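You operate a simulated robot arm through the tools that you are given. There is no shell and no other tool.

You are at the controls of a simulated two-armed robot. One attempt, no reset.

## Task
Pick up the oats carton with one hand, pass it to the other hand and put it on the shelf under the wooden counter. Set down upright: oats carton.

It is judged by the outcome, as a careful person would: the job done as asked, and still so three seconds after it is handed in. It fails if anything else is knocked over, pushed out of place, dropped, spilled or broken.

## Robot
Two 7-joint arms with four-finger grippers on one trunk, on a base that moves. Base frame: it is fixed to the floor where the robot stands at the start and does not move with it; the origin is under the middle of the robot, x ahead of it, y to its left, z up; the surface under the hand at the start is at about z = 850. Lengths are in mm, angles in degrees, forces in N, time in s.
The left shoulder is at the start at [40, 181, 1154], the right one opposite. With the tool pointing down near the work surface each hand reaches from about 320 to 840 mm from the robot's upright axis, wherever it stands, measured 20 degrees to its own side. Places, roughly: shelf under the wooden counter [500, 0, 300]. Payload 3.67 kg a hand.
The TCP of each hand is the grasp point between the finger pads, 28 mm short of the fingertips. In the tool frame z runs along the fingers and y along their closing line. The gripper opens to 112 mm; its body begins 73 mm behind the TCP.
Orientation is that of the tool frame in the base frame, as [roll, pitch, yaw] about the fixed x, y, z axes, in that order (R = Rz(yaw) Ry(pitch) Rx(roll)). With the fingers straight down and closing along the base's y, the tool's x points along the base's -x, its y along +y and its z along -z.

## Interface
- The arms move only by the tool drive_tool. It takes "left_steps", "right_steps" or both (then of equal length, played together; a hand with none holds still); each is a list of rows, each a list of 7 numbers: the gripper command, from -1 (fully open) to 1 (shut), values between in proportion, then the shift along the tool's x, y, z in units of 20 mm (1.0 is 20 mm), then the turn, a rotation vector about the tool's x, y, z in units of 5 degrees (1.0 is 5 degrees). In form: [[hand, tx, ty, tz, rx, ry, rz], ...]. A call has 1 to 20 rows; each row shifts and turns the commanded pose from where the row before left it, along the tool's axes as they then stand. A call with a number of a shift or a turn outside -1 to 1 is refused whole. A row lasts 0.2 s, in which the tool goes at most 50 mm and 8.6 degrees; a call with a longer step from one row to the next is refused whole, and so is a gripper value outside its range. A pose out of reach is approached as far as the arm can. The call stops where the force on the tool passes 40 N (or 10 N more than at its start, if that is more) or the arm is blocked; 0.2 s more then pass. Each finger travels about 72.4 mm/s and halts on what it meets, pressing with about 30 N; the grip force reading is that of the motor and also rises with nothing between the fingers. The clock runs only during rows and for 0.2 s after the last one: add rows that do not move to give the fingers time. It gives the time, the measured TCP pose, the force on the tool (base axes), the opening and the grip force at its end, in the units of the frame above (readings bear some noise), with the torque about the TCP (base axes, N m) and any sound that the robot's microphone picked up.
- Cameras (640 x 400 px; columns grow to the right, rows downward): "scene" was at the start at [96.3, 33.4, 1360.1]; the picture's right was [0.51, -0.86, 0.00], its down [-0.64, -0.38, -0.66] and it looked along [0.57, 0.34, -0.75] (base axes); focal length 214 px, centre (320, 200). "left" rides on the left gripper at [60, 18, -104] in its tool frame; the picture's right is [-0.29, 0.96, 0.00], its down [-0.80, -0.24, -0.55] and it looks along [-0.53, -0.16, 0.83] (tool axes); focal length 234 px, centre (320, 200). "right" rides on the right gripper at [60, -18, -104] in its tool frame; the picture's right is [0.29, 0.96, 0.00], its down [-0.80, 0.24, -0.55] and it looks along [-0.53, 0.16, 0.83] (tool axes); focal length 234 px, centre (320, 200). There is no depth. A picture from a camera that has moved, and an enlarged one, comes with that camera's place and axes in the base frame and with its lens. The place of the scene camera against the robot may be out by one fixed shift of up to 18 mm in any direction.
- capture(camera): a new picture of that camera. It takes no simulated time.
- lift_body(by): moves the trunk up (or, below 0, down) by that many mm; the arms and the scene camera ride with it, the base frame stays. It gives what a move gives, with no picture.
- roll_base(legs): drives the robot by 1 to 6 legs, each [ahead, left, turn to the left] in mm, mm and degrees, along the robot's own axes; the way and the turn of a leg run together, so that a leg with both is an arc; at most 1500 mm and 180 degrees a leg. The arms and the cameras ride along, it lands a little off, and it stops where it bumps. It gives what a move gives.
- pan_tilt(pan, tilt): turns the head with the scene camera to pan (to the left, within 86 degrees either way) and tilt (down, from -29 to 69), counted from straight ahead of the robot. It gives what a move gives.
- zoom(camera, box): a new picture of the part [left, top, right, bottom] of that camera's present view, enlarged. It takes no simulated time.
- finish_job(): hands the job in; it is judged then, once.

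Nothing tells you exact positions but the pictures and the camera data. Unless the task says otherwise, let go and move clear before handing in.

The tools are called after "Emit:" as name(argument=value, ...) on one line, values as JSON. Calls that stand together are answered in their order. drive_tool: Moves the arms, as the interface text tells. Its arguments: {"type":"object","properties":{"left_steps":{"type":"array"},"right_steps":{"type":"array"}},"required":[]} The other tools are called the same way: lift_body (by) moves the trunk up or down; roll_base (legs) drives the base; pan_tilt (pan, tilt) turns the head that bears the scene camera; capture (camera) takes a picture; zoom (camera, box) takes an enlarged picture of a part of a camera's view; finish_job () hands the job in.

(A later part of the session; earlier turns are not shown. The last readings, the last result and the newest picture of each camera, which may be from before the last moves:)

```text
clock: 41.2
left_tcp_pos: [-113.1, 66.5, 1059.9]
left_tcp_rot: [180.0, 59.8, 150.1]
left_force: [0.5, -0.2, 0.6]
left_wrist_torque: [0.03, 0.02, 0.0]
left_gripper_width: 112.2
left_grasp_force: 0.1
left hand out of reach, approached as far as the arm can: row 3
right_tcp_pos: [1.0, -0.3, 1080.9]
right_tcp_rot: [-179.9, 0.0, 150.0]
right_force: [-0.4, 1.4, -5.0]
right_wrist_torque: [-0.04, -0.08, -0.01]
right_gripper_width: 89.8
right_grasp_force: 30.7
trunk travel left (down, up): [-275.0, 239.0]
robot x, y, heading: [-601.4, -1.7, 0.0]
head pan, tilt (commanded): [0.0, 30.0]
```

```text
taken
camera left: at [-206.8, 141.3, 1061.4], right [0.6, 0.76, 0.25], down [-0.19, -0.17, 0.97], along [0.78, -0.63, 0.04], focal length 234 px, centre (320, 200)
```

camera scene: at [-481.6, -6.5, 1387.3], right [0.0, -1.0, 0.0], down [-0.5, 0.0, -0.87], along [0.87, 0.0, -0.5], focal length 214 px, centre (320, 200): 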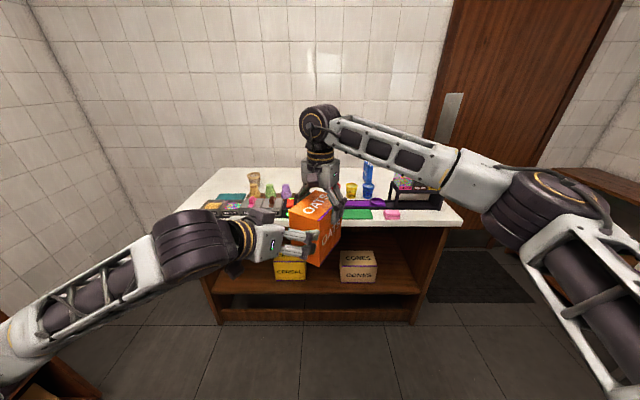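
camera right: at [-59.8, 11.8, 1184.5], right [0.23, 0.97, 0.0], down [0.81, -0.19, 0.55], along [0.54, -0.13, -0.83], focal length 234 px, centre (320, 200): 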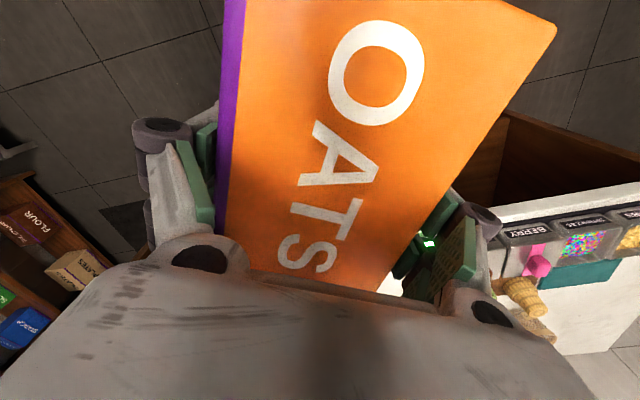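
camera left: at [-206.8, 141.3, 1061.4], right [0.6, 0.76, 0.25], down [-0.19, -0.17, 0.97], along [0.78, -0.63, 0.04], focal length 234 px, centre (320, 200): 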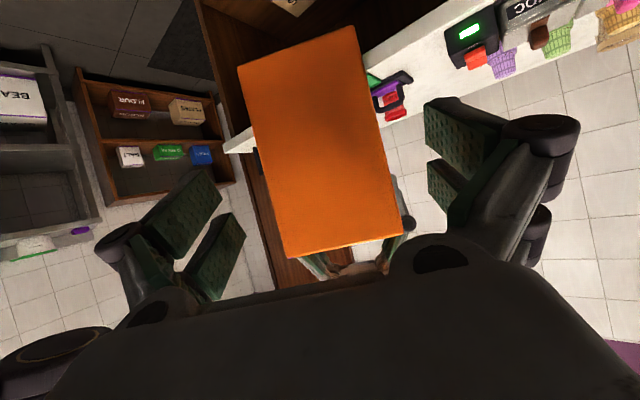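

The wrist view matches the computed corners of the carton to within a pixel or two, so the two hands agree. I slide the left hand in along its fingers, open, to straddle the carton's lower near half.

Emit:
drive_tool(left_steps=[[-1, 0, -0.05, 0.5, 0, 0, 0], [-1, 0, 0, 0.7, 0, 0, 0], [-1, 0, 0, 0.7, 0, 0, 0], [-1, 0, 0, 0.7, 0, 0, 0], [-1, 0, 0, 0.7, 0, 0, 0], [-1, 0, 0, 0.7, 0, 0, 0], [-1, 0, 0, 0.6, 0, 0, 0], [-1, 0, 0, 0.4, 0, 0, 0], [-1, 0, 0, 0, 0, 0, 0]])

Emit:
capture(camera="left")

Emit:
capture(camera="scene")

Emit:
capture(camera="right")

```text
clock: 43.2
left_tcp_pos: [-37.8, 21.4, 1011.5]
left_tcp_rot: [-179.9, 59.9, 150.1]
left_force: [-24.0, 10.8, 4.6]
left_wrist_torque: [-0.51, -1.02, -0.14]
left_gripper_width: 112.8
left_grasp_force: 0.0
right_tcp_pos: [2.7, -2.7, 1081.3]
right_tcp_rot: [179.9, 0.1, 149.8]
right_force: [23.7, -10.9, -9.5]
right_wrist_torque: [-0.46, -0.94, -0.02]
right_gripper_width: 90.0
right_grasp_force: 29.9
trunk travel left (down, up): [-275.0, 239.0]
robot x, y, heading: [-598.5, 3.9, -0.0]
head pan, tilt (commanded): [0.0, 30.0]
```

```text
taken
camera left: at [-132.5, 96.9, 1011.8], right [0.6, 0.76, 0.25], down [-0.19, -0.17, 0.97], along [0.77, -0.63, 0.04], focal length 234 px, centre (320, 200)
```

left: 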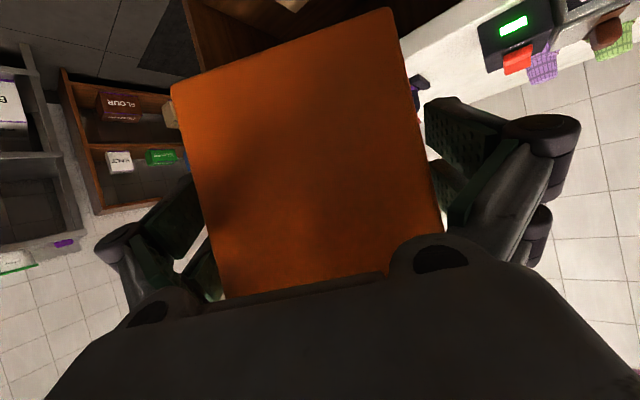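

```text
taken
camera scene: at [-481.6, -6.7, 1387.3], right [0.0, -1.0, 0.0], down [-0.5, 0.0, -0.87], along [0.87, 0.0, -0.5], focal length 214 px, centre (320, 200)
```

scene: 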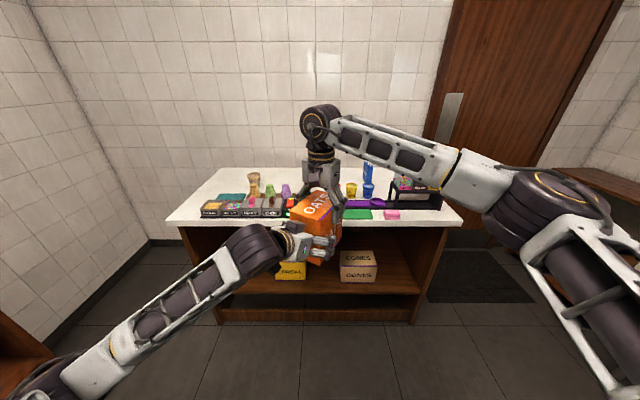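

```text
taken
camera right: at [-58.8, 11.1, 1184.4], right [0.23, 0.97, 0.0], down [0.81, -0.19, 0.56], along [0.54, -0.13, -0.83], focal length 234 px, centre (320, 200)
```

right: 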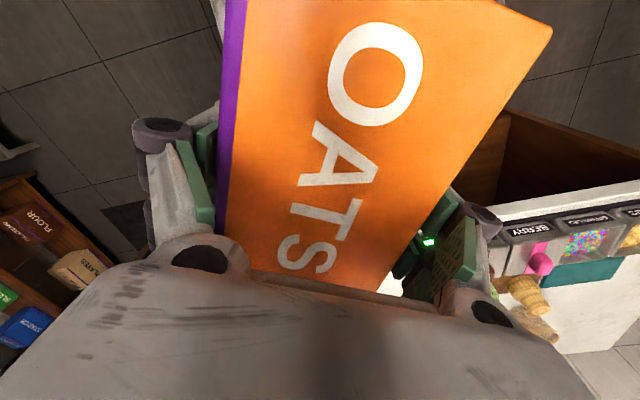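

There's about 26 N of push between the hands: the left palm or fingers touch the carton's near end or the other hand. I look closer before backing off.

Emit:
zoom(camera="scene", box=[260, 160, 380, 280])

Emit:
zoom(camera="left", box=[80, 160, 600, 320])

```text
3.33 times, centred on (320, 220) of scene
camera zoom: at [-481.6, -6.7, 1387.3], right [0.0, -1.0, 0.0], down [-0.5, 0.0, -0.87], along [0.87, 0.0, -0.5], focal length 715 px, centre (320, 133)
```

zoom: 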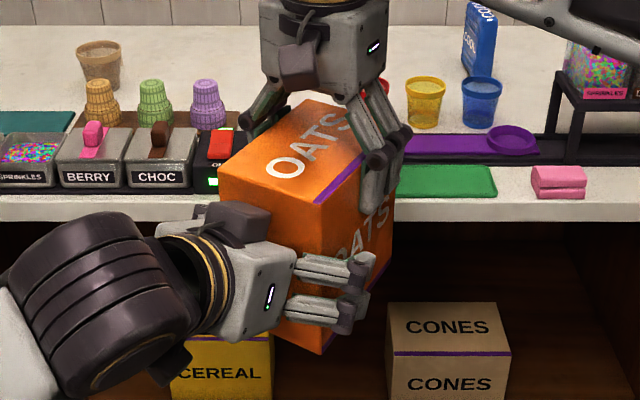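

```text
1.23 times, centred on (340, 240) of left
camera zoom: at [-132.5, 96.9, 1011.8], right [0.6, 0.76, 0.25], down [-0.19, -0.17, 0.97], along [0.77, -0.63, 0.04], focal length 288 px, centre (295, 151)
```

zoom: 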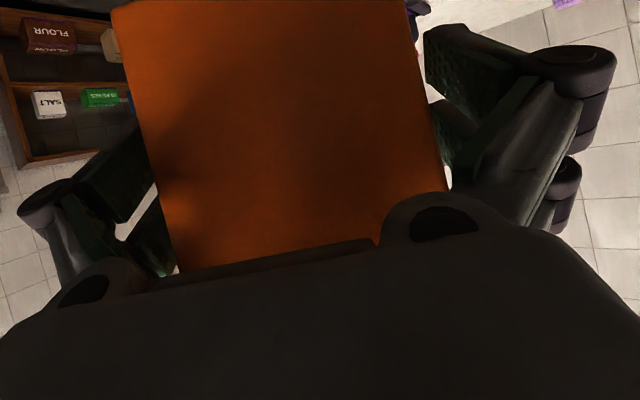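

The left palm has met the carton's near top edge because of its 30° tilt. I back off 20 mm, flatten the hand by 10°, and re-check the carton in the right hand.

Emit:
drive_tool(left_steps=[[-1, 0, 0, -0.5, 0, 0, 0], [-1, 0, 0, -0.5, 0, 0, 0], [-1, 0, 0, 0, 0, -0.67, 0], [-1, 0, 0, 0, 0, -0.67, 0], [-1, 0, 0, 0, 0, -0.66, 0], [-1, 0, 0, 0, 0, 0, 0]])

Emit:
capture(camera="right")

Emit:
capture(camera="left")

Emit:
zoom(camera="scene", box=[260, 160, 380, 280])

```text
clock: 44.6
left_tcp_pos: [-53.1, 30.0, 1020.2]
left_tcp_rot: [-179.9, 69.9, 150.2]
left_force: [0.9, 0.1, -1.0]
left_wrist_torque: [-0.03, 0.0, -0.03]
left_gripper_width: 112.2
left_grasp_force: 0.0
right_tcp_pos: [1.1, -1.0, 1081.6]
right_tcp_rot: [180.0, -0.2, 149.9]
right_force: [-0.8, 0.1, -4.2]
right_wrist_torque: [-0.06, -0.07, -0.01]
right_gripper_width: 89.9
right_grasp_force: 30.3
trunk travel left (down, up): [-275.0, 239.0]
robot x, y, heading: [-604.6, -1.4, 0.1]
head pan, tilt (commanded): [0.0, 30.0]
```

```text
taken
camera right: at [-60.3, 12.4, 1184.7], right [0.23, 0.97, 0.0], down [0.81, -0.19, 0.55], along [0.54, -0.13, -0.83], focal length 234 px, centre (320, 200)
```

right: 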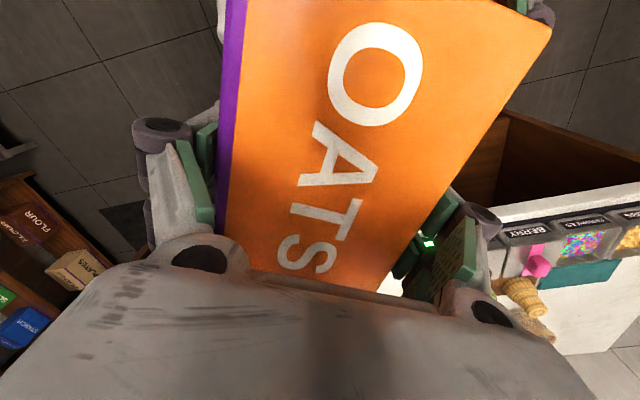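

```text
taken
camera left: at [-145.3, 105.1, 1000.4], right [0.56, 0.78, 0.27], down [-0.33, -0.08, 0.94], along [0.76, -0.62, 0.21], focal length 234 px, centre (320, 200)
```

left: 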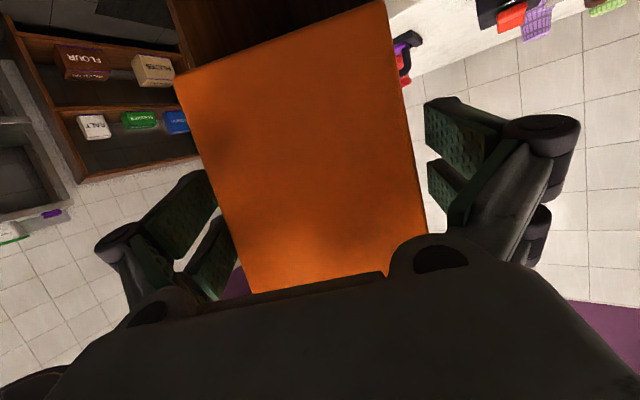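

```text
3.33 times, centred on (320, 220) of scene
camera zoom: at [-481.4, -6.8, 1387.3], right [0.0, -1.0, 0.0], down [-0.5, 0.0, -0.87], along [0.87, 0.0, -0.5], focal length 715 px, centre (320, 133)
```

zoom: 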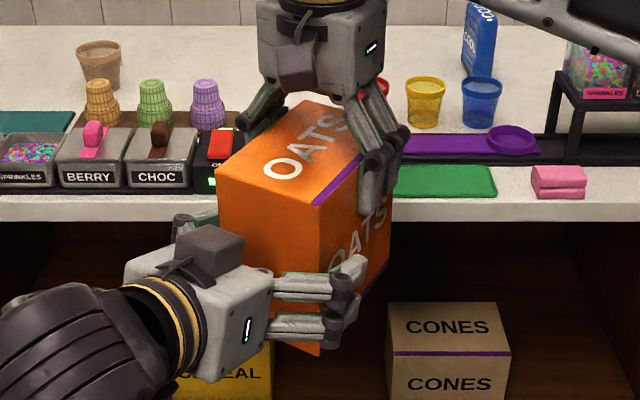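

The push is gone and the carton has stayed put (within a millimetre or two). The flatter hand now has room, so I move in to the grasp point and check forces.

Emit:
drive_tool(left_steps=[[-1, 0.08, 0, 0.25, 0, 0, 0], [-1, 0.08, 0, 0.25, 0, 0, 0], [-1, 0.08, 0, 0.3, 0, 0, 0], [-1, 0, 0, 0, 0, 0, 0]])

Emit:
zoom(camera="scene", box=[260, 160, 380, 280])

Emit:
capture(camera="left")

```text
clock: 45.6
left_tcp_pos: [-41.2, 23.0, 1009.6]
left_tcp_rot: [-179.9, 70.0, 150.1]
left_force: [-0.8, 0.7, 0.4]
left_wrist_torque: [0.02, 0.0, 0.01]
left_gripper_width: 111.8
left_grasp_force: 0.0
right_tcp_pos: [1.8, -1.2, 1080.4]
right_tcp_rot: [-180.0, 0.0, 150.0]
right_force: [0.2, -0.3, -5.6]
right_wrist_torque: [-0.06, -0.06, 0.01]
right_gripper_width: 89.9
right_grasp_force: 30.6
trunk travel left (down, up): [-275.0, 239.0]
robot x, y, heading: [-607.2, 0.8, -0.2]
head pan, tilt (commanded): [0.0, 30.0]
```

```text
3.33 times, centred on (320, 220) of scene
camera zoom: at [-481.6, -6.7, 1387.3], right [0.0, -1.0, 0.0], down [-0.5, 0.0, -0.87], along [0.87, 0.0, -0.5], focal length 715 px, centre (320, 133)
```

zoom: 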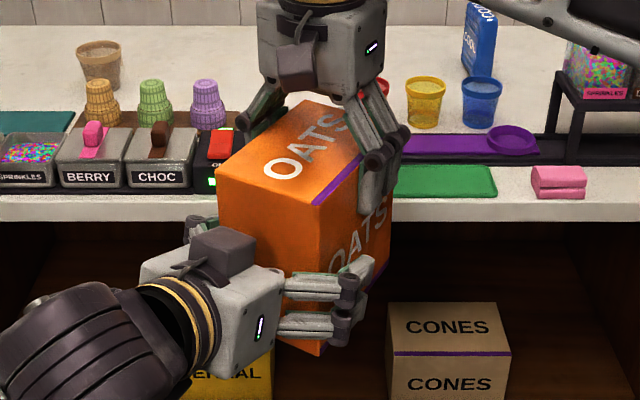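

```text
taken
camera left: at [-133.7, 98.7, 990.2], right [0.56, 0.78, 0.27], down [-0.33, -0.08, 0.94], along [0.76, -0.62, 0.21], focal length 234 px, centre (320, 200)
```

left: 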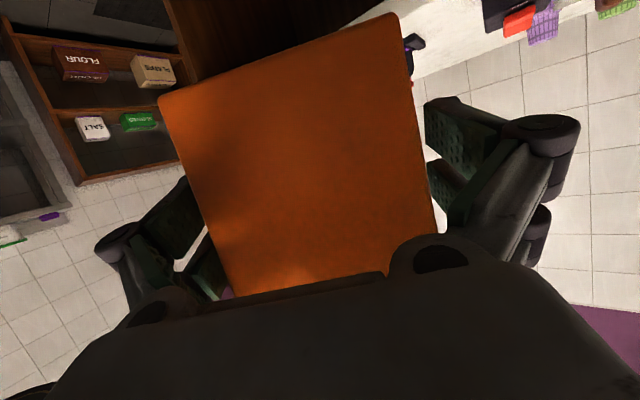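

No contact forces now and the left hand straddles the carton evenly. I close the left gripper while the right keeps hold.

Emit:
drive_tool(left_steps=[[1, 0, 0, 0, 0, 0, 0], [1, 0, 0, 0, 0, 0, 0], [1, 0, 0, 0, 0, 0, 0], [1, 0, 0, 0, 0, 0, 0], [1, 0, 0, 0, 0, 0, 0]], right_steps=[[1, 0, 0, 0, 0, 0, 0], [1, 0, 0, 0, 0, 0, 0], [1, 0, 0, 0, 0, 0, 0], [1, 0, 0, 0, 0, 0, 0], [1, 0, 0, 0, 0, 0, 0]])

Emit:
zoom(camera="scene", box=[260, 160, 380, 280])

Emit:
capture(camera="left")

```text
clock: 46.8
left_tcp_pos: [-41.5, 23.3, 1010.1]
left_tcp_rot: [-179.8, 69.9, 150.1]
left_force: [-26.3, 4.6, 0.3]
left_wrist_torque: [-0.2, -1.21, -0.14]
left_gripper_width: 92.6
left_grasp_force: 29.9
right_tcp_pos: [2.4, -0.7, 1080.1]
right_tcp_rot: [-179.9, 0.0, 149.8]
right_force: [26.9, -5.5, -6.3]
right_wrist_torque: [-0.2, -0.82, -0.35]
right_gripper_width: 90.2
right_grasp_force: 29.8
trunk travel left (down, up): [-275.0, 239.0]
robot x, y, heading: [-603.6, -0.8, 0.4]
head pan, tilt (commanded): [0.0, 30.0]
```

```text
3.33 times, centred on (320, 220) of scene
camera zoom: at [-481.5, -6.8, 1387.3], right [0.0, -1.0, 0.0], down [-0.5, 0.0, -0.87], along [0.87, 0.0, -0.5], focal length 715 px, centre (320, 133)
```

zoom: 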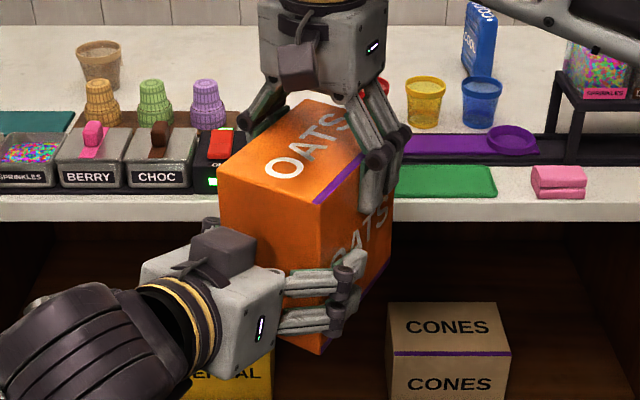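

```text
taken
camera left: at [-134.3, 98.2, 990.4], right [0.56, 0.78, 0.27], down [-0.33, -0.08, 0.94], along [0.76, -0.62, 0.21], focal length 234 px, centre (320, 200)
```

left: 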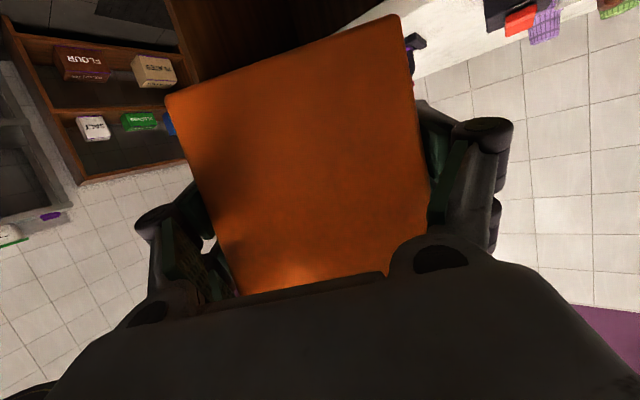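

Closing gave a 25 N push along the fingers and only 92.6 mm, so the left finger links are wedging on the carton's near edge: it's too deep in the hand. I open, draw back about 18 mm so only the pads overlap the carton, then look again.

Emit:
drive_tool(left_steps=[[-1, 0, 0, 0, 0, 0, 0], [-1, 0, 0, 0, 0, 0, 0], [-1, 0.1, 0, -0.282, 0, 0, 0], [-1, 0.104, 0, -0.282, 0, 0, 0], [-1, 0.104, 0, -0.282, 0, 0, 0], [-1, 0, 0, 0, 0, 0, 0]])

Emit:
zoom(camera="scene", box=[260, 160, 380, 280])

Emit:
capture(camera="left")

Emit:
capture(camera="right")

```text
clock: 48.2
left_tcp_pos: [-57.1, 33.6, 1010.9]
left_tcp_rot: [-179.9, 70.0, 150.3]
left_force: [0.0, -0.7, -0.4]
left_wrist_torque: [-0.03, 0.02, 0.02]
left_gripper_width: 112.2
left_grasp_force: 0.0
right_tcp_pos: [1.4, -2.3, 1081.1]
right_tcp_rot: [179.9, -0.1, 150.1]
right_force: [-1.0, 0.3, -5.4]
right_wrist_torque: [-0.05, -0.09, 0.01]
right_gripper_width: 90.1
right_grasp_force: 29.8
trunk travel left (down, up): [-275.0, 239.0]
robot x, y, heading: [-599.8, 2.3, -0.1]
head pan, tilt (commanded): [0.0, 30.0]
```

```text
3.33 times, centred on (320, 220) of scene
camera zoom: at [-481.4, -6.9, 1387.3], right [0.0, -1.0, 0.0], down [-0.5, 0.0, -0.87], along [0.87, 0.0, -0.5], focal length 715 px, centre (320, 133)
```

zoom: 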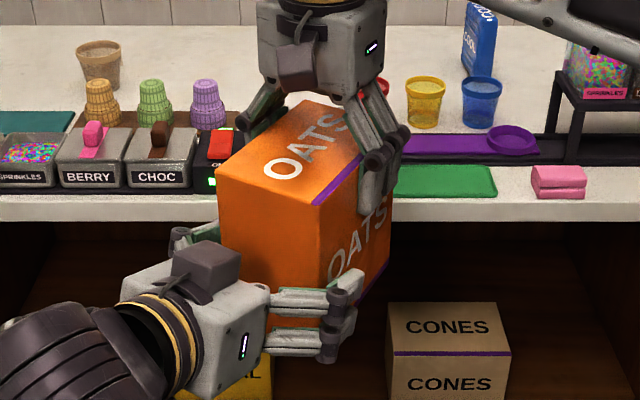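

```text
taken
camera left: at [-149.5, 107.4, 990.4], right [0.56, 0.78, 0.27], down [-0.33, -0.08, 0.94], along [0.76, -0.62, 0.21], focal length 234 px, centre (320, 200)
```

left: 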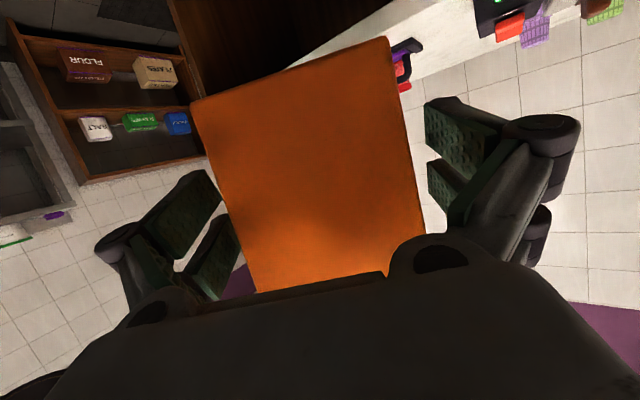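

```text
taken
camera right: at [-60.2, 12.4, 1184.7], right [0.23, 0.97, 0.0], down [0.81, -0.19, 0.55], along [0.54, -0.13, -0.83], focal length 234 px, centre (320, 200)
```

right: 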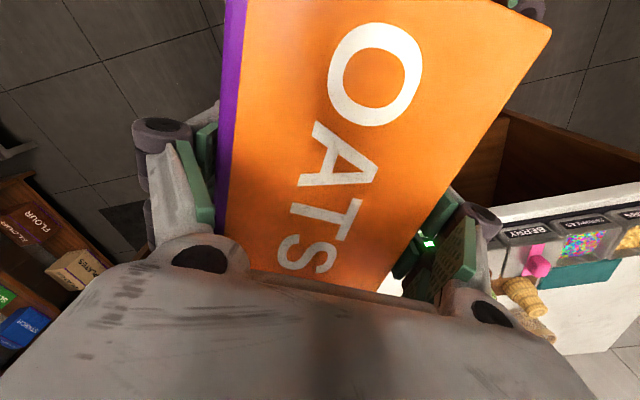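

The left hand is free again; the push has tipped the carton about 2° in the right hand's grip, which I can correct later with the wrist. I nudge in 3 mm and close again.

Emit:
drive_tool(left_steps=[[-1, -0.05, -0.04, 0.14, 0, 0, 0], [1, 0, 0, 0, 0, 0, 0], [1, 0, 0, 0, 0, 0, 0], [1, 0, 0, 0, 0, 0, 0], [1, 0, 0, 0, 0, 0, 0], [1, 0, 0, 0, 0, 0, 0]])

Emit:
zoom(camera="scene", box=[260, 160, 380, 280])

Emit:
capture(camera="left")

```text
clock: 49.6
left_tcp_pos: [-54.5, 31.3, 1010.5]
left_tcp_rot: [-179.9, 69.9, 150.2]
left_force: [-0.1, 1.8, 0.9]
left_wrist_torque: [0.14, -0.03, 0.19]
left_gripper_width: 89.8
left_grasp_force: 29.8
right_tcp_pos: [0.8, -1.7, 1081.6]
right_tcp_rot: [-180.0, -0.1, 150.0]
right_force: [-0.7, -2.2, -5.0]
right_wrist_torque: [-0.25, -0.02, -0.12]
right_gripper_width: 89.8
right_grasp_force: 30.1
trunk travel left (down, up): [-275.0, 239.0]
robot x, y, heading: [-600.5, -3.0, -0.0]
head pan, tilt (commanded): [0.0, 30.0]
```

```text
3.33 times, centred on (320, 220) of scene
camera zoom: at [-481.5, -6.8, 1387.3], right [0.0, -1.0, 0.0], down [-0.5, 0.0, -0.87], along [0.87, 0.0, -0.5], focal length 715 px, centre (320, 133)
```

zoom: 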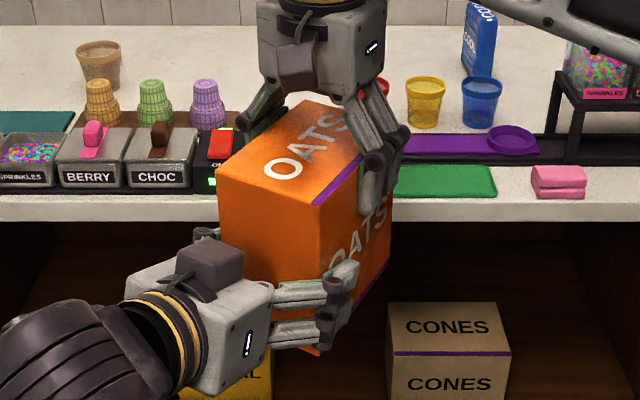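

```text
taken
camera left: at [-147.1, 105.1, 990.0], right [0.56, 0.78, 0.27], down [-0.33, -0.08, 0.94], along [0.76, -0.62, 0.21], focal length 234 px, centre (320, 200)
```

left: 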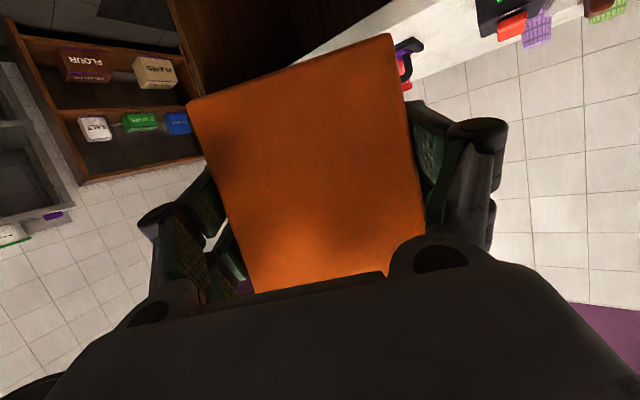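

A clean grip: 89.8 mm, 30 N, almost no side force. Now I open the right hand while the left holds still, and check the weight passes over.

Emit:
drive_tool(right_steps=[[0.2, 0, 0, 0, 0, 0, 0], [-0.6, 0, 0, 0, 0, 0, 0], [-1, 0, 0, 0, 0, 0, 0], [-1, 0, 0, 0, 0, 0, 0], [-1, 0, 0, 0, 0, 0, 0]], left_steps=[[1, 0, 0, 0, 0, 0, 0], [1, 0, 0, 0, 0, 0, 0], [1, 0, 0, 0, 0, 0, 0], [1, 0, 0, 0, 0, 0, 0], [1, 0, 0, 0, 0, 0, 0]])

Emit:
zoom(camera="scene", box=[260, 160, 380, 280])

Emit:
capture(camera="right")

```text
clock: 50.8
left_tcp_pos: [-54.2, 30.9, 1009.3]
left_tcp_rot: [-179.9, 70.0, 150.3]
left_force: [0.2, 0.3, 0.1]
left_wrist_torque: [0.12, 0.23, 0.01]
left_gripper_width: 90.0
left_grasp_force: 29.9
right_tcp_pos: [1.4, -1.4, 1081.0]
right_tcp_rot: [180.0, 0.0, 149.9]
right_force: [-0.6, -0.8, 0.6]
right_wrist_torque: [-0.03, -0.02, 0.02]
right_gripper_width: 112.0
right_grasp_force: 0.0
trunk travel left (down, up): [-275.0, 239.0]
robot x, y, heading: [-602.7, -2.2, -0.0]
head pan, tilt (commanded): [0.0, 30.0]
```

```text
3.33 times, centred on (320, 220) of scene
camera zoom: at [-481.5, -6.8, 1387.3], right [0.0, -1.0, 0.0], down [-0.5, 0.0, -0.87], along [0.87, 0.0, -0.5], focal length 715 px, centre (320, 133)
```

zoom: 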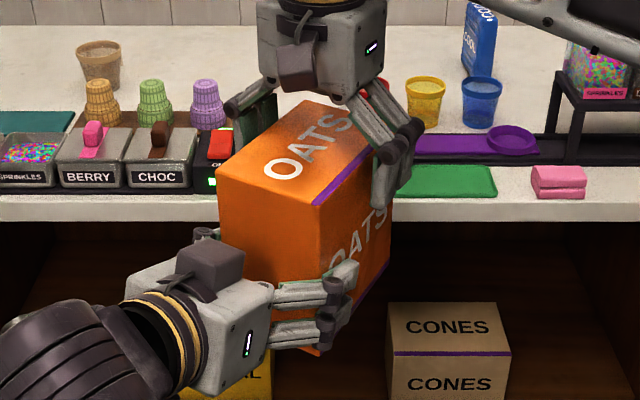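

```text
taken
camera right: at [-60.4, 12.4, 1184.9], right [0.23, 0.97, 0.0], down [0.81, -0.19, 0.55], along [0.54, -0.13, -0.83], focal length 234 px, centre (320, 200)
```

right: 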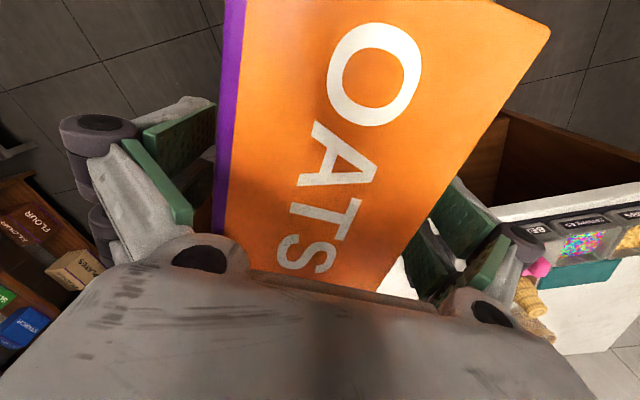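

The left hand holds the carton alone (the torque matches its weight) and it hasn't moved. I lift the right hand straight up and clear.

Emit:
drive_tool(right_steps=[[-1, 0, 0, -0.4, 0, 0, 0], [-1, 0, 0, -0.8, 0, 0, 0], [-1, 0, 0, -0.8, 0, 0, 0], [-1, 0, 0, -0.8, 0, 0, 0], [-1, 0, 0, -0.8, 0, 0, 0], [-1, 0, 0, -0.8, 0, 0, 0], [-1, 0, 0, -0.8, 0, 0, 0], [-1, 0, 0, -0.8, 0, 0, 0], [-1, 0, 0, 0, 0, 0, 0]])

Emit:
capture(camera="scene")

Emit:
capture(camera="right")

```text
clock: 52.8
left_tcp_pos: [-55.5, 29.9, 1010.2]
left_tcp_rot: [-179.9, 69.9, 150.2]
left_force: [0.2, -0.2, -0.3]
left_wrist_torque: [0.1, 0.21, -0.02]
left_gripper_width: 89.9
left_grasp_force: 29.7
right_tcp_pos: [0.8, -1.0, 1199.8]
right_tcp_rot: [180.0, -0.1, 150.0]
right_force: [-0.4, 0.9, -0.3]
right_wrist_torque: [-0.01, 0.04, 0.02]
right_gripper_width: 112.0
right_grasp_force: 0.0
trunk travel left (down, up): [-275.0, 239.0]
robot x, y, heading: [-601.4, -0.4, 0.0]
head pan, tilt (commanded): [0.0, 30.0]
```

```text
taken
camera scene: at [-481.3, -6.9, 1387.3], right [0.0, -1.0, 0.0], down [-0.5, 0.0, -0.87], along [0.87, 0.0, -0.5], focal length 214 px, centre (320, 200)
```

scene: 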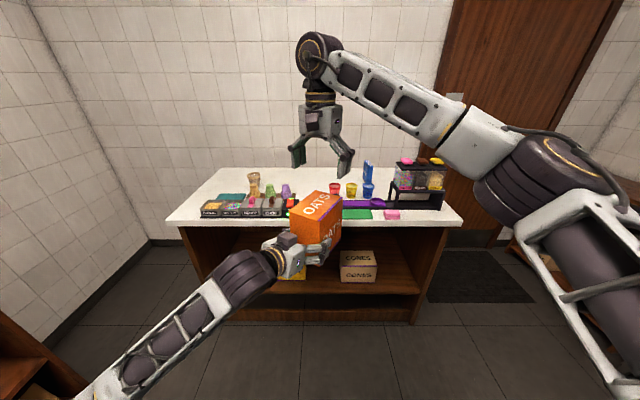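

```text
taken
camera right: at [-60.0, 12.4, 1304.4], right [0.23, 0.97, 0.0], down [0.81, -0.19, 0.55], along [0.54, -0.13, -0.83], focal length 234 px, centre (320, 200)
```

right: 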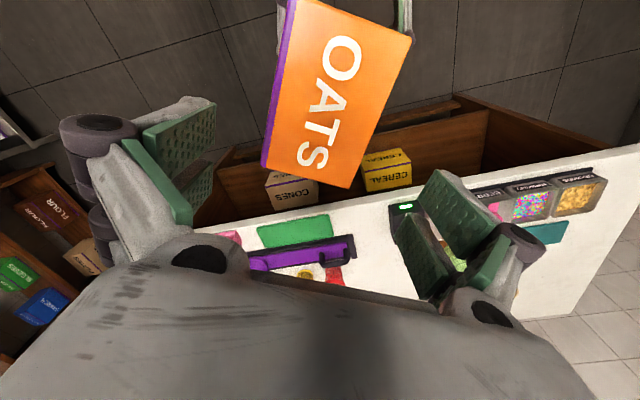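

The left hand now holds the carton alone, level to about 1°. I park the right arm off to the right, and turn the left hand 30° so the carton points straight ahead.

Emit:
drive_tool(right_steps=[[-1, -0.113, -0.945, 0, 0, 0, 0], [-1, -0.113, -0.945, 0, 0, 0, 0], [-1, -0.113, -0.945, 0, 0, 0, 0], [-1, -0.113, -0.945, 0, 0, 0, 0], [-1, -0.113, -0.945, 0, 0, 0, 0], [-1, -0.113, -0.945, 0, 0, 0, 0], [-1, -0.113, -0.945, 0, 0, 0, 0], [-1, -0.113, -0.945, 0, 0, 0, 0], [-1, -0.113, -0.945, 0, 0, 0, 0], [-1, -0.113, -0.945, 0, 0, 0, 0], [-1, -0.113, -0.945, 0, 0, 0, 0], [-1, -0.113, -0.945, 0, 0, 0, 0], [-1, -0.113, -0.945, 0, 0, 0, 0], [-1, -0.113, -0.945, 0, 0, 0, 0], [-1, -0.113, -0.945, 0, 0, 0, 0], [-1, -0.113, -0.945, 0, 0, 0, 0], [-1, -0.113, -0.945, 0, 0, 0, 0], [-1, -0.113, -0.945, 0, 0, 0, 0], [-1, -0.113, -0.945, 0, 0, 0, 0], [-1, -0.113, -0.945, 0, 0, 0, 0]], left_steps=[[1, 0, 0, 0, 0, 0, 0], [1, 0, 0, 0, 0, 0, 0], [1, 0, 0, 0, 0, 0, 0], [1, 0, 0, 0, 0, 0, 0], [1, 0, 0, 0, 0, 0, 0], [1, 0, 0, 0, 0, 0, 0], [1, 0, 0, 0, 0, 0, 0], [1, 0, 0, 0, 0, 0, 0], [1, 0, 0, 0, -0.47, 0, -0.171], [1, 0, 0, 0, -0.705, 0, -0.2565], [1, 0, 0, 0, -0.705, 0, -0.2565], [1, 0, 0, 0, -0.705, 0, -0.2565], [1, 0, 0, 0, -0.705, 0, -0.2565], [1, 0, 0, 0, -0.705, 0, -0.2565], [1, 0, 0, 0, -0.705, 0, -0.2565], [1, 0, 0, 0, -0.47, 0, -0.171], [1, 0, 0, 0, -0.47, 0, -0.171], [1, 0, 0, 0, 0, 0, 0], [1, 0, 0, 0, 0, 0, 0], [1, 0, 0, 0, 0, 0, 0]])

Emit:
capture(camera="scene")

Emit:
capture(camera="left")

```text
clock: 57.0
left_tcp_pos: [-55.1, 29.7, 1011.5]
left_tcp_rot: [179.9, 70.1, -179.9]
left_force: [-0.2, 0.3, 0.4]
left_wrist_torque: [0.01, 0.3, 0.03]
left_gripper_width: 89.8
left_grasp_force: 29.5
right_tcp_pos: [-149.9, -350.9, 1200.7]
right_tcp_rot: [180.0, -0.1, 150.1]
right_force: [-0.2, 0.7, 0.0]
right_wrist_torque: [0.05, 0.01, 0.01]
right_gripper_width: 111.8
right_grasp_force: 0.1
trunk travel left (down, up): [-275.0, 239.0]
robot x, y, heading: [-604.1, -2.3, 0.0]
head pan, tilt (commanded): [0.0, 30.0]
```

```text
taken
camera scene: at [-482.3, -7.6, 1387.4], right [0.0, -1.0, 0.0], down [-0.5, 0.0, -0.87], along [0.87, 0.0, -0.5], focal length 214 px, centre (320, 200)
```

scene: 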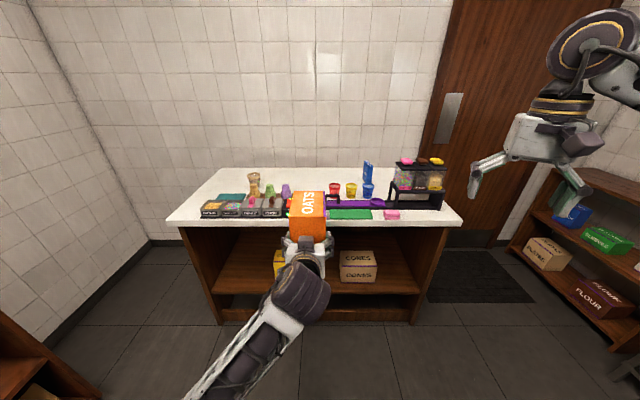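

```text
taken
camera left: at [-172.4, 47.7, 990.7], right [0.1, 0.96, 0.27], down [-0.25, -0.24, 0.94], along [0.96, -0.16, 0.21], focal length 234 px, centre (320, 200)
```

left: 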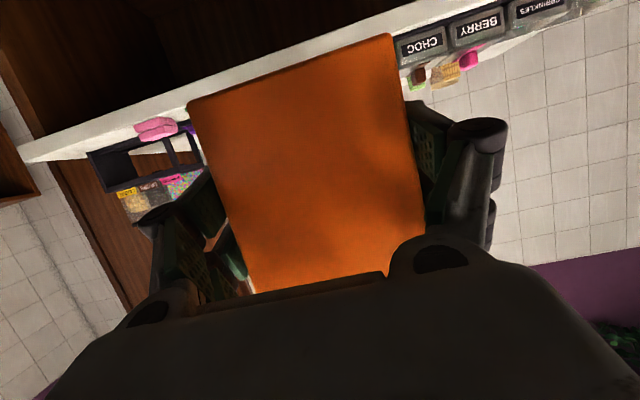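

The carton points straight ahead, held firmly. I lower the trunk nearly all the way so the left arm can reach the shelf level.

Emit:
lift_body(by=-270)

Emit:
capture(camera="scene")

```text
clock: 59.8
left_tcp_pos: [-55.2, 30.3, 741.7]
left_tcp_rot: [179.9, 70.0, -179.9]
left_force: [-0.2, 0.7, -0.1]
left_wrist_torque: [0.02, 0.2, -0.02]
left_gripper_width: 89.7
left_grasp_force: 29.6
right_tcp_pos: [-149.2, -351.2, 931.4]
right_tcp_rot: [-180.0, 0.1, 150.1]
right_force: [-0.7, 0.5, -0.2]
right_wrist_torque: [-0.03, -0.01, -0.01]
right_gripper_width: 112.1
right_grasp_force: 0.1
trunk travel left (down, up): [-5.0, 509.0]
robot x, y, heading: [-597.1, -0.3, -0.0]
head pan, tilt (commanded): [0.0, 30.0]
```

```text
taken
camera scene: at [-481.9, -6.9, 1118.0], right [0.0, -1.0, 0.0], down [-0.5, 0.0, -0.87], along [0.87, 0.0, -0.5], focal length 214 px, centre (320, 200)
```

scene: 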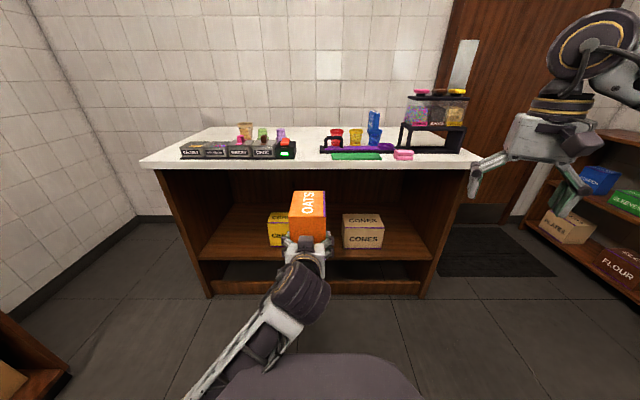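

Emit:
zoom(camera="scene", box=[140, 140, 340, 300])

Emit:
zoom(camera="scene", box=[280, 140, 480, 300])

```text
2.50 times, centred on (240, 220) of scene
camera zoom: at [-481.9, -6.9, 1118.0], right [0.0, -1.0, 0.0], down [-0.5, 0.0, -0.87], along [0.87, 0.0, -0.5], focal length 536 px, centre (520, 150)
```

zoom: 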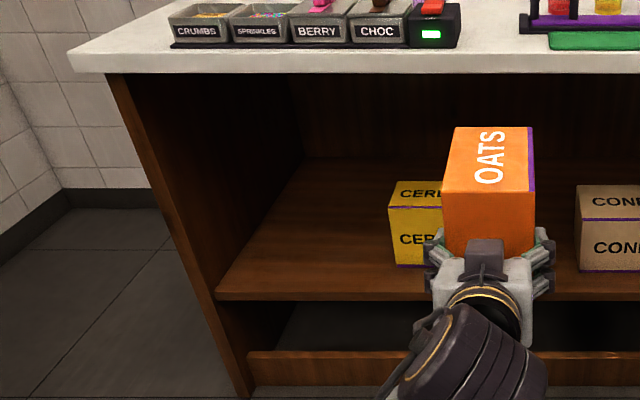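

```text
2.50 times, centred on (380, 220) of scene
camera zoom: at [-481.9, -6.9, 1118.0], right [0.0, -1.0, 0.0], down [-0.5, 0.0, -0.87], along [0.87, 0.0, -0.5], focal length 536 px, centre (170, 150)
```

zoom: 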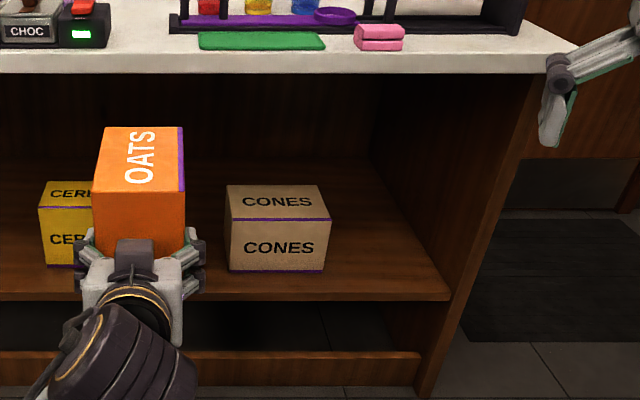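

I want a more exact measure of the shelf, and the wrist cameras are better calibrated than the head camera. I tilt the free right hand up so its camera looks at the shelf, and look through both.

Emit:
drive_tool(right_steps=[[-1, 0, 0, 0, 0, -1, 0], [-1, 0, 0, 0, 0, -1, 0], [-1, 0, 0, 0, 0, -1, 0], [-1, 0, 0, 0, 0, -1, 0], [-1, 0, 0, 0, 0, -1, 0], [-1, 0, 0, 0, 0, 0, 0]])

Emit:
capture(camera="right")

Emit:
capture(camera="left")

```text
clock: 61.1
left_tcp_pos: [-53.7, 31.3, 740.7]
left_tcp_rot: [180.0, 69.8, -179.9]
left_force: [-0.1, -0.1, 0.2]
left_wrist_torque: [0.0, 0.22, 0.01]
left_gripper_width: 89.8
left_grasp_force: 30.0
right_tcp_pos: [-148.3, -350.7, 932.6]
right_tcp_rot: [180.0, 25.0, 150.0]
right_force: [0.3, 0.7, -1.3]
right_wrist_torque: [-0.05, -0.02, 0.02]
right_gripper_width: 111.7
right_grasp_force: 0.1
trunk travel left (down, up): [-5.0, 509.0]
robot x, y, heading: [-603.2, -2.3, 0.1]
head pan, tilt (commanded): [0.0, 30.0]
```

```text
taken
camera right: at [-243.3, -318.3, 1000.1], right [0.25, 0.96, -0.12], down [0.54, -0.04, 0.84], along [0.8, -0.28, -0.53], focal length 234 px, centre (320, 200)
```

right: 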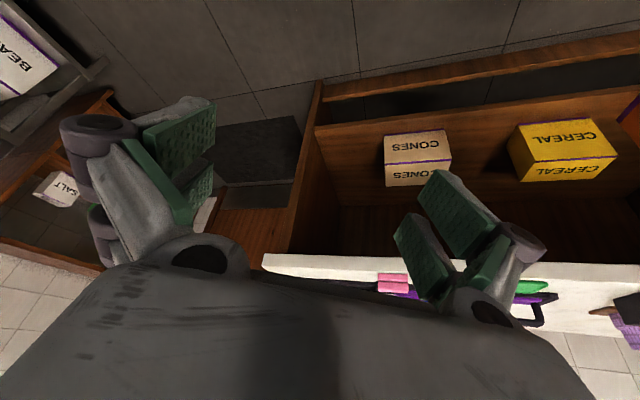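

```text
taken
camera left: at [-172.1, 48.2, 721.1], right [0.1, 0.96, 0.27], down [-0.25, -0.24, 0.94], along [0.96, -0.16, 0.21], focal length 234 px, centre (320, 200)
```

left: 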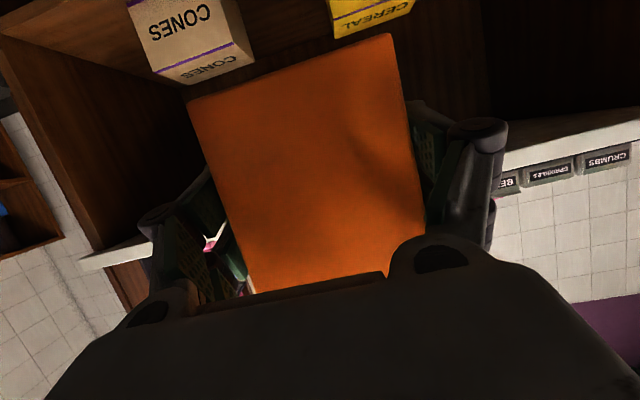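

Emit:
zoom(camera="right", box=[260, 40, 640, 240])

Emit:
drive_tool(right_steps=[[-1, 0.423, 0, 0.906, 0, 0, 0], [-1, 0.423, 0, 0.906, 0, 0, 0], [-1, 0.423, 0, 0.906, 0, 0, 0], [-1, 0.423, 0, 0.906, 0, 0, 0], [-1, 0.423, 0, 0.906, 0, 0, 0], [-1, 0.423, 0, 0.906, 0, 0, 0], [-1, 0.423, 0, 0.906, 0, 0, 0], [-1, 0.423, 0, 0.906, 0, 0, 0], [-1, 0.423, 0, 0.906, 0, 0, 0], [-1, 0.423, 0, 0.906, 0, 0, 0], [-1, 0, 0, 0, 0, 0, 0]])

Emit:
capture(camera="right")

Emit:
zoom(camera="right", box=[260, 40, 640, 240])

```text
1.68 times, centred on (450, 140) of right
camera zoom: at [-243.3, -318.3, 1000.1], right [0.25, 0.96, -0.12], down [0.54, -0.04, 0.84], along [0.8, -0.28, -0.53], focal length 394 px, centre (101, 301)
```

zoom: 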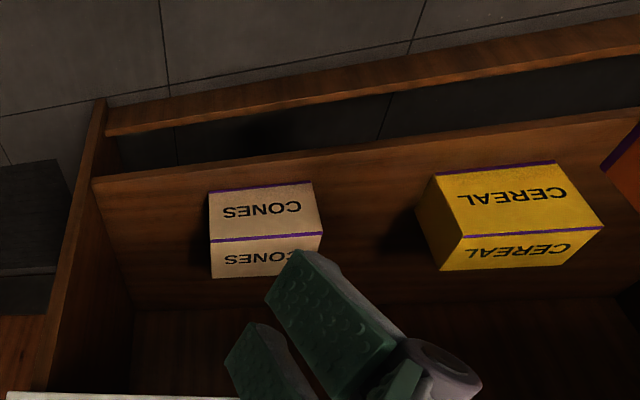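

```text
clock: 63.5
left_tcp_pos: [-54.6, 29.7, 741.8]
left_tcp_rot: [-180.0, 69.9, -180.0]
left_force: [-0.2, -0.4, 0.3]
left_wrist_torque: [-0.03, 0.24, -0.01]
left_gripper_width: 89.8
left_grasp_force: 29.4
right_tcp_pos: [-150.0, -351.3, 731.7]
right_tcp_rot: [180.0, 25.0, 150.0]
right_force: [-0.7, -0.4, -0.7]
right_wrist_torque: [0.0, -0.01, -0.01]
right_gripper_width: 112.0
right_grasp_force: 0.0
trunk travel left (down, up): [-5.0, 509.0]
robot x, y, heading: [-603.1, -3.0, 0.2]
head pan, tilt (commanded): [0.0, 30.0]
```

```text
taken
camera right: at [-244.3, -317.6, 800.4], right [0.25, 0.96, -0.12], down [0.54, -0.04, 0.84], along [0.8, -0.28, -0.53], focal length 234 px, centre (320, 200)
```

right: 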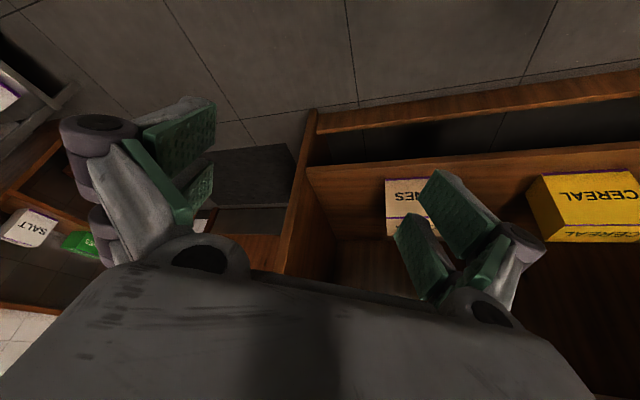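

```text
1.68 times, centred on (450, 140) of right
camera zoom: at [-244.3, -317.6, 800.4], right [0.25, 0.96, -0.12], down [0.54, -0.04, 0.84], along [0.8, -0.28, -0.53], focal length 394 px, centre (101, 301)
```

zoom: 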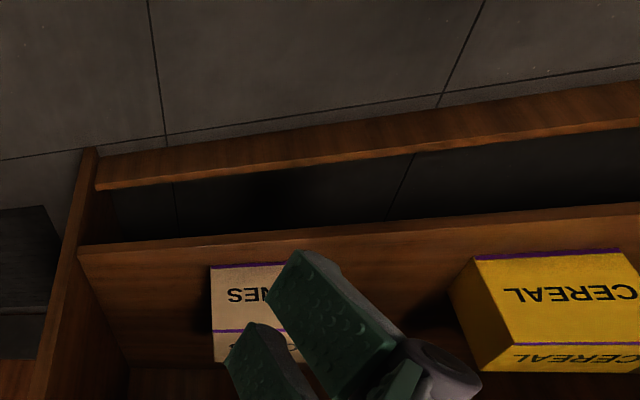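

Emit:
zoom(camera="right", box=[290, 150, 370, 200])

Emit:
zoom(camera="right", box=[530, 130, 640, 250])

```text
8.00 times, centred on (330, 175) of right
camera zoom: at [-244.3, -317.6, 800.4], right [0.25, 0.96, -0.12], down [0.54, -0.04, 0.84], along [0.8, -0.28, -0.53], focal length 1873 px, centre (240, 400)
```

zoom: 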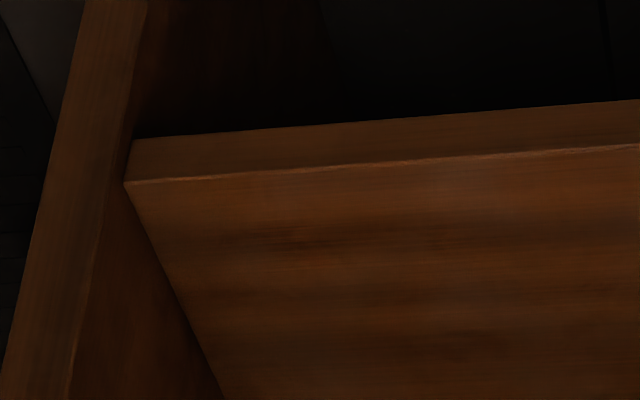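

```text
3.33 times, centred on (585, 190) of right
camera zoom: at [-244.3, -317.6, 800.4], right [0.25, 0.96, -0.12], down [0.54, -0.04, 0.84], along [0.8, -0.28, -0.53], focal length 781 px, centre (-563, 233)
```

zoom: 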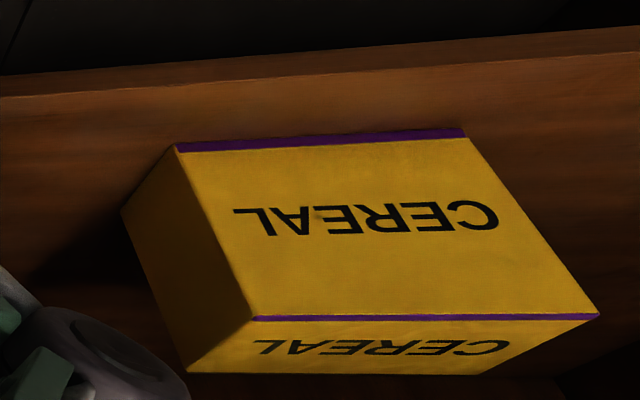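

I can see the shelf's front edge sharply. I raise the right hand again for the second sight line to the same corner.

Emit:
drive_tool(right_steps=[[-1, -0.423, 0, -0.906, 0, 0, 0], [-1, -0.423, 0, -0.906, 0, 0, 0], [-1, -0.423, 0, -0.906, 0, 0, 0], [-1, -0.423, 0, -0.906, 0, 0, 0], [-1, -0.423, 0, -0.906, 0, 0, 0], [-1, -0.423, 0, -0.906, 0, 0, 0], [-1, -0.423, 0, -0.906, 0, 0, 0], [-1, -0.423, 0, -0.906, 0, 0, 0], [-1, -0.423, 0, -0.906, 0, 0, 0], [-1, -0.423, 0, -0.906, 0, 0, 0], [-1, 0, 0, 0, 0, 0, 0]])

Emit:
zoom(camera="right", box=[290, 110, 370, 160])

Emit:
zoom(camera="right", box=[490, 90, 640, 200])

```text
clock: 66.0
left_tcp_pos: [-53.4, 30.6, 740.9]
left_tcp_rot: [179.9, 70.1, -180.0]
left_force: [0.1, -0.2, 0.3]
left_wrist_torque: [0.01, 0.2, 0.02]
left_gripper_width: 90.0
left_grasp_force: 29.8
right_tcp_pos: [-149.2, -351.1, 930.8]
right_tcp_rot: [180.0, 24.9, 150.0]
right_force: [0.4, -0.1, -0.7]
right_wrist_torque: [0.01, 0.01, -0.01]
right_gripper_width: 112.0
right_grasp_force: 0.0
trunk travel left (down, up): [-5.0, 509.0]
robot x, y, heading: [-600.8, 1.1, 0.2]
head pan, tilt (commanded): [0.0, 30.0]
```

```text
8.00 times, centred on (330, 135) of right
camera zoom: at [-243.2, -318.6, 999.8], right [0.25, 0.96, -0.12], down [0.54, -0.04, 0.84], along [0.8, -0.28, -0.53], focal length 1873 px, centre (240, 720)
```

zoom: 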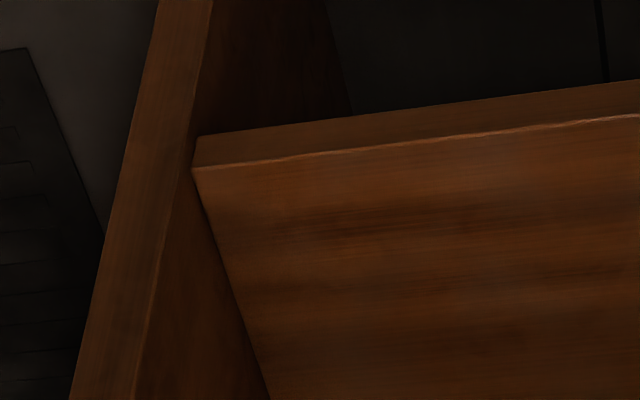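

```text
3.64 times, centred on (565, 145) of right
camera zoom: at [-243.2, -318.6, 999.8], right [0.25, 0.96, -0.12], down [0.54, -0.04, 0.84], along [0.8, -0.28, -0.53], focal length 852 px, centre (-571, 400)
```

zoom: 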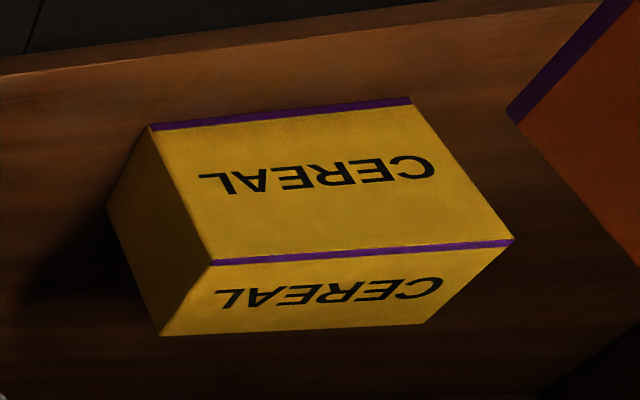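

The sight lines cross at the shelf's front top edge: x≈310, shelf top z≈326, and the CEREAL box spans y≈93…272 with its front at x≈384. I'll place the carton in the free space left of it, around y≈435. First I lower the left arm towards shelf height and in front of its own shoulder.

Emit:
drive_tool(left_steps=[[1, 0.73, 0.375, 0.266, 0, 0, 0], [1, 0.73, 0.375, 0.266, 0, 0, 0], [1, 0.73, 0.375, 0.266, 0, 0, 0], [1, 0.73, 0.375, 0.266, 0, 0, 0], [1, 0.73, 0.375, 0.266, 0, 0, 0], [1, 0.73, 0.375, 0.266, 0, 0, 0], [1, 0.73, 0.375, 0.266, 0, 0, 0], [1, 0.73, 0.375, 0.266, 0, 0, 0], [1, 0.73, 0.375, 0.266, 0, 0, 0], [1, 0.73, 0.375, 0.266, 0, 0, 0]])

Emit:
capture(camera="scene")

```text
clock: 68.3
left_tcp_pos: [-41.3, 126.8, 600.2]
left_tcp_rot: [177.7, 71.7, 179.7]
left_force: [-0.6, 1.1, 0.5]
left_wrist_torque: [0.0, 0.2, -0.03]
left_gripper_width: 90.1
left_grasp_force: 30.3
right_tcp_pos: [-148.8, -350.0, 930.3]
right_tcp_rot: [179.9, 25.0, 150.1]
right_force: [0.3, 0.7, 0.5]
right_wrist_torque: [0.0, 0.02, -0.01]
right_gripper_width: 112.1
right_grasp_force: 0.0
trunk travel left (down, up): [-5.0, 509.0]
robot x, y, heading: [-600.0, 1.4, 0.1]
head pan, tilt (commanded): [0.0, 30.0]
stopped in row 10 (left hand): the arm was blocked; the commanded pose is now the measured one
```

```text
taken
camera scene: at [-481.7, -6.8, 1117.4], right [0.0, -1.0, 0.0], down [-0.5, 0.0, -0.87], along [0.87, 0.0, -0.5], focal length 214 px, centre (320, 200)
```

scene: 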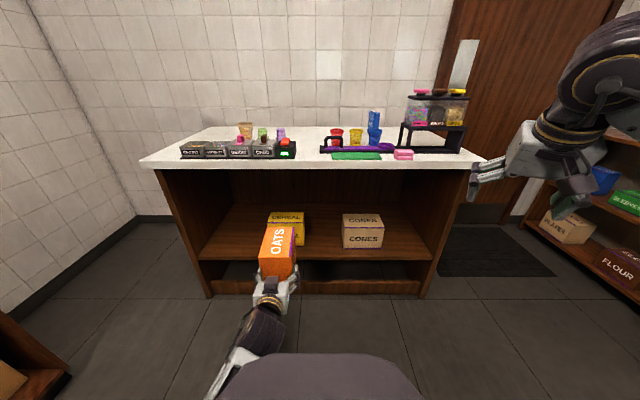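

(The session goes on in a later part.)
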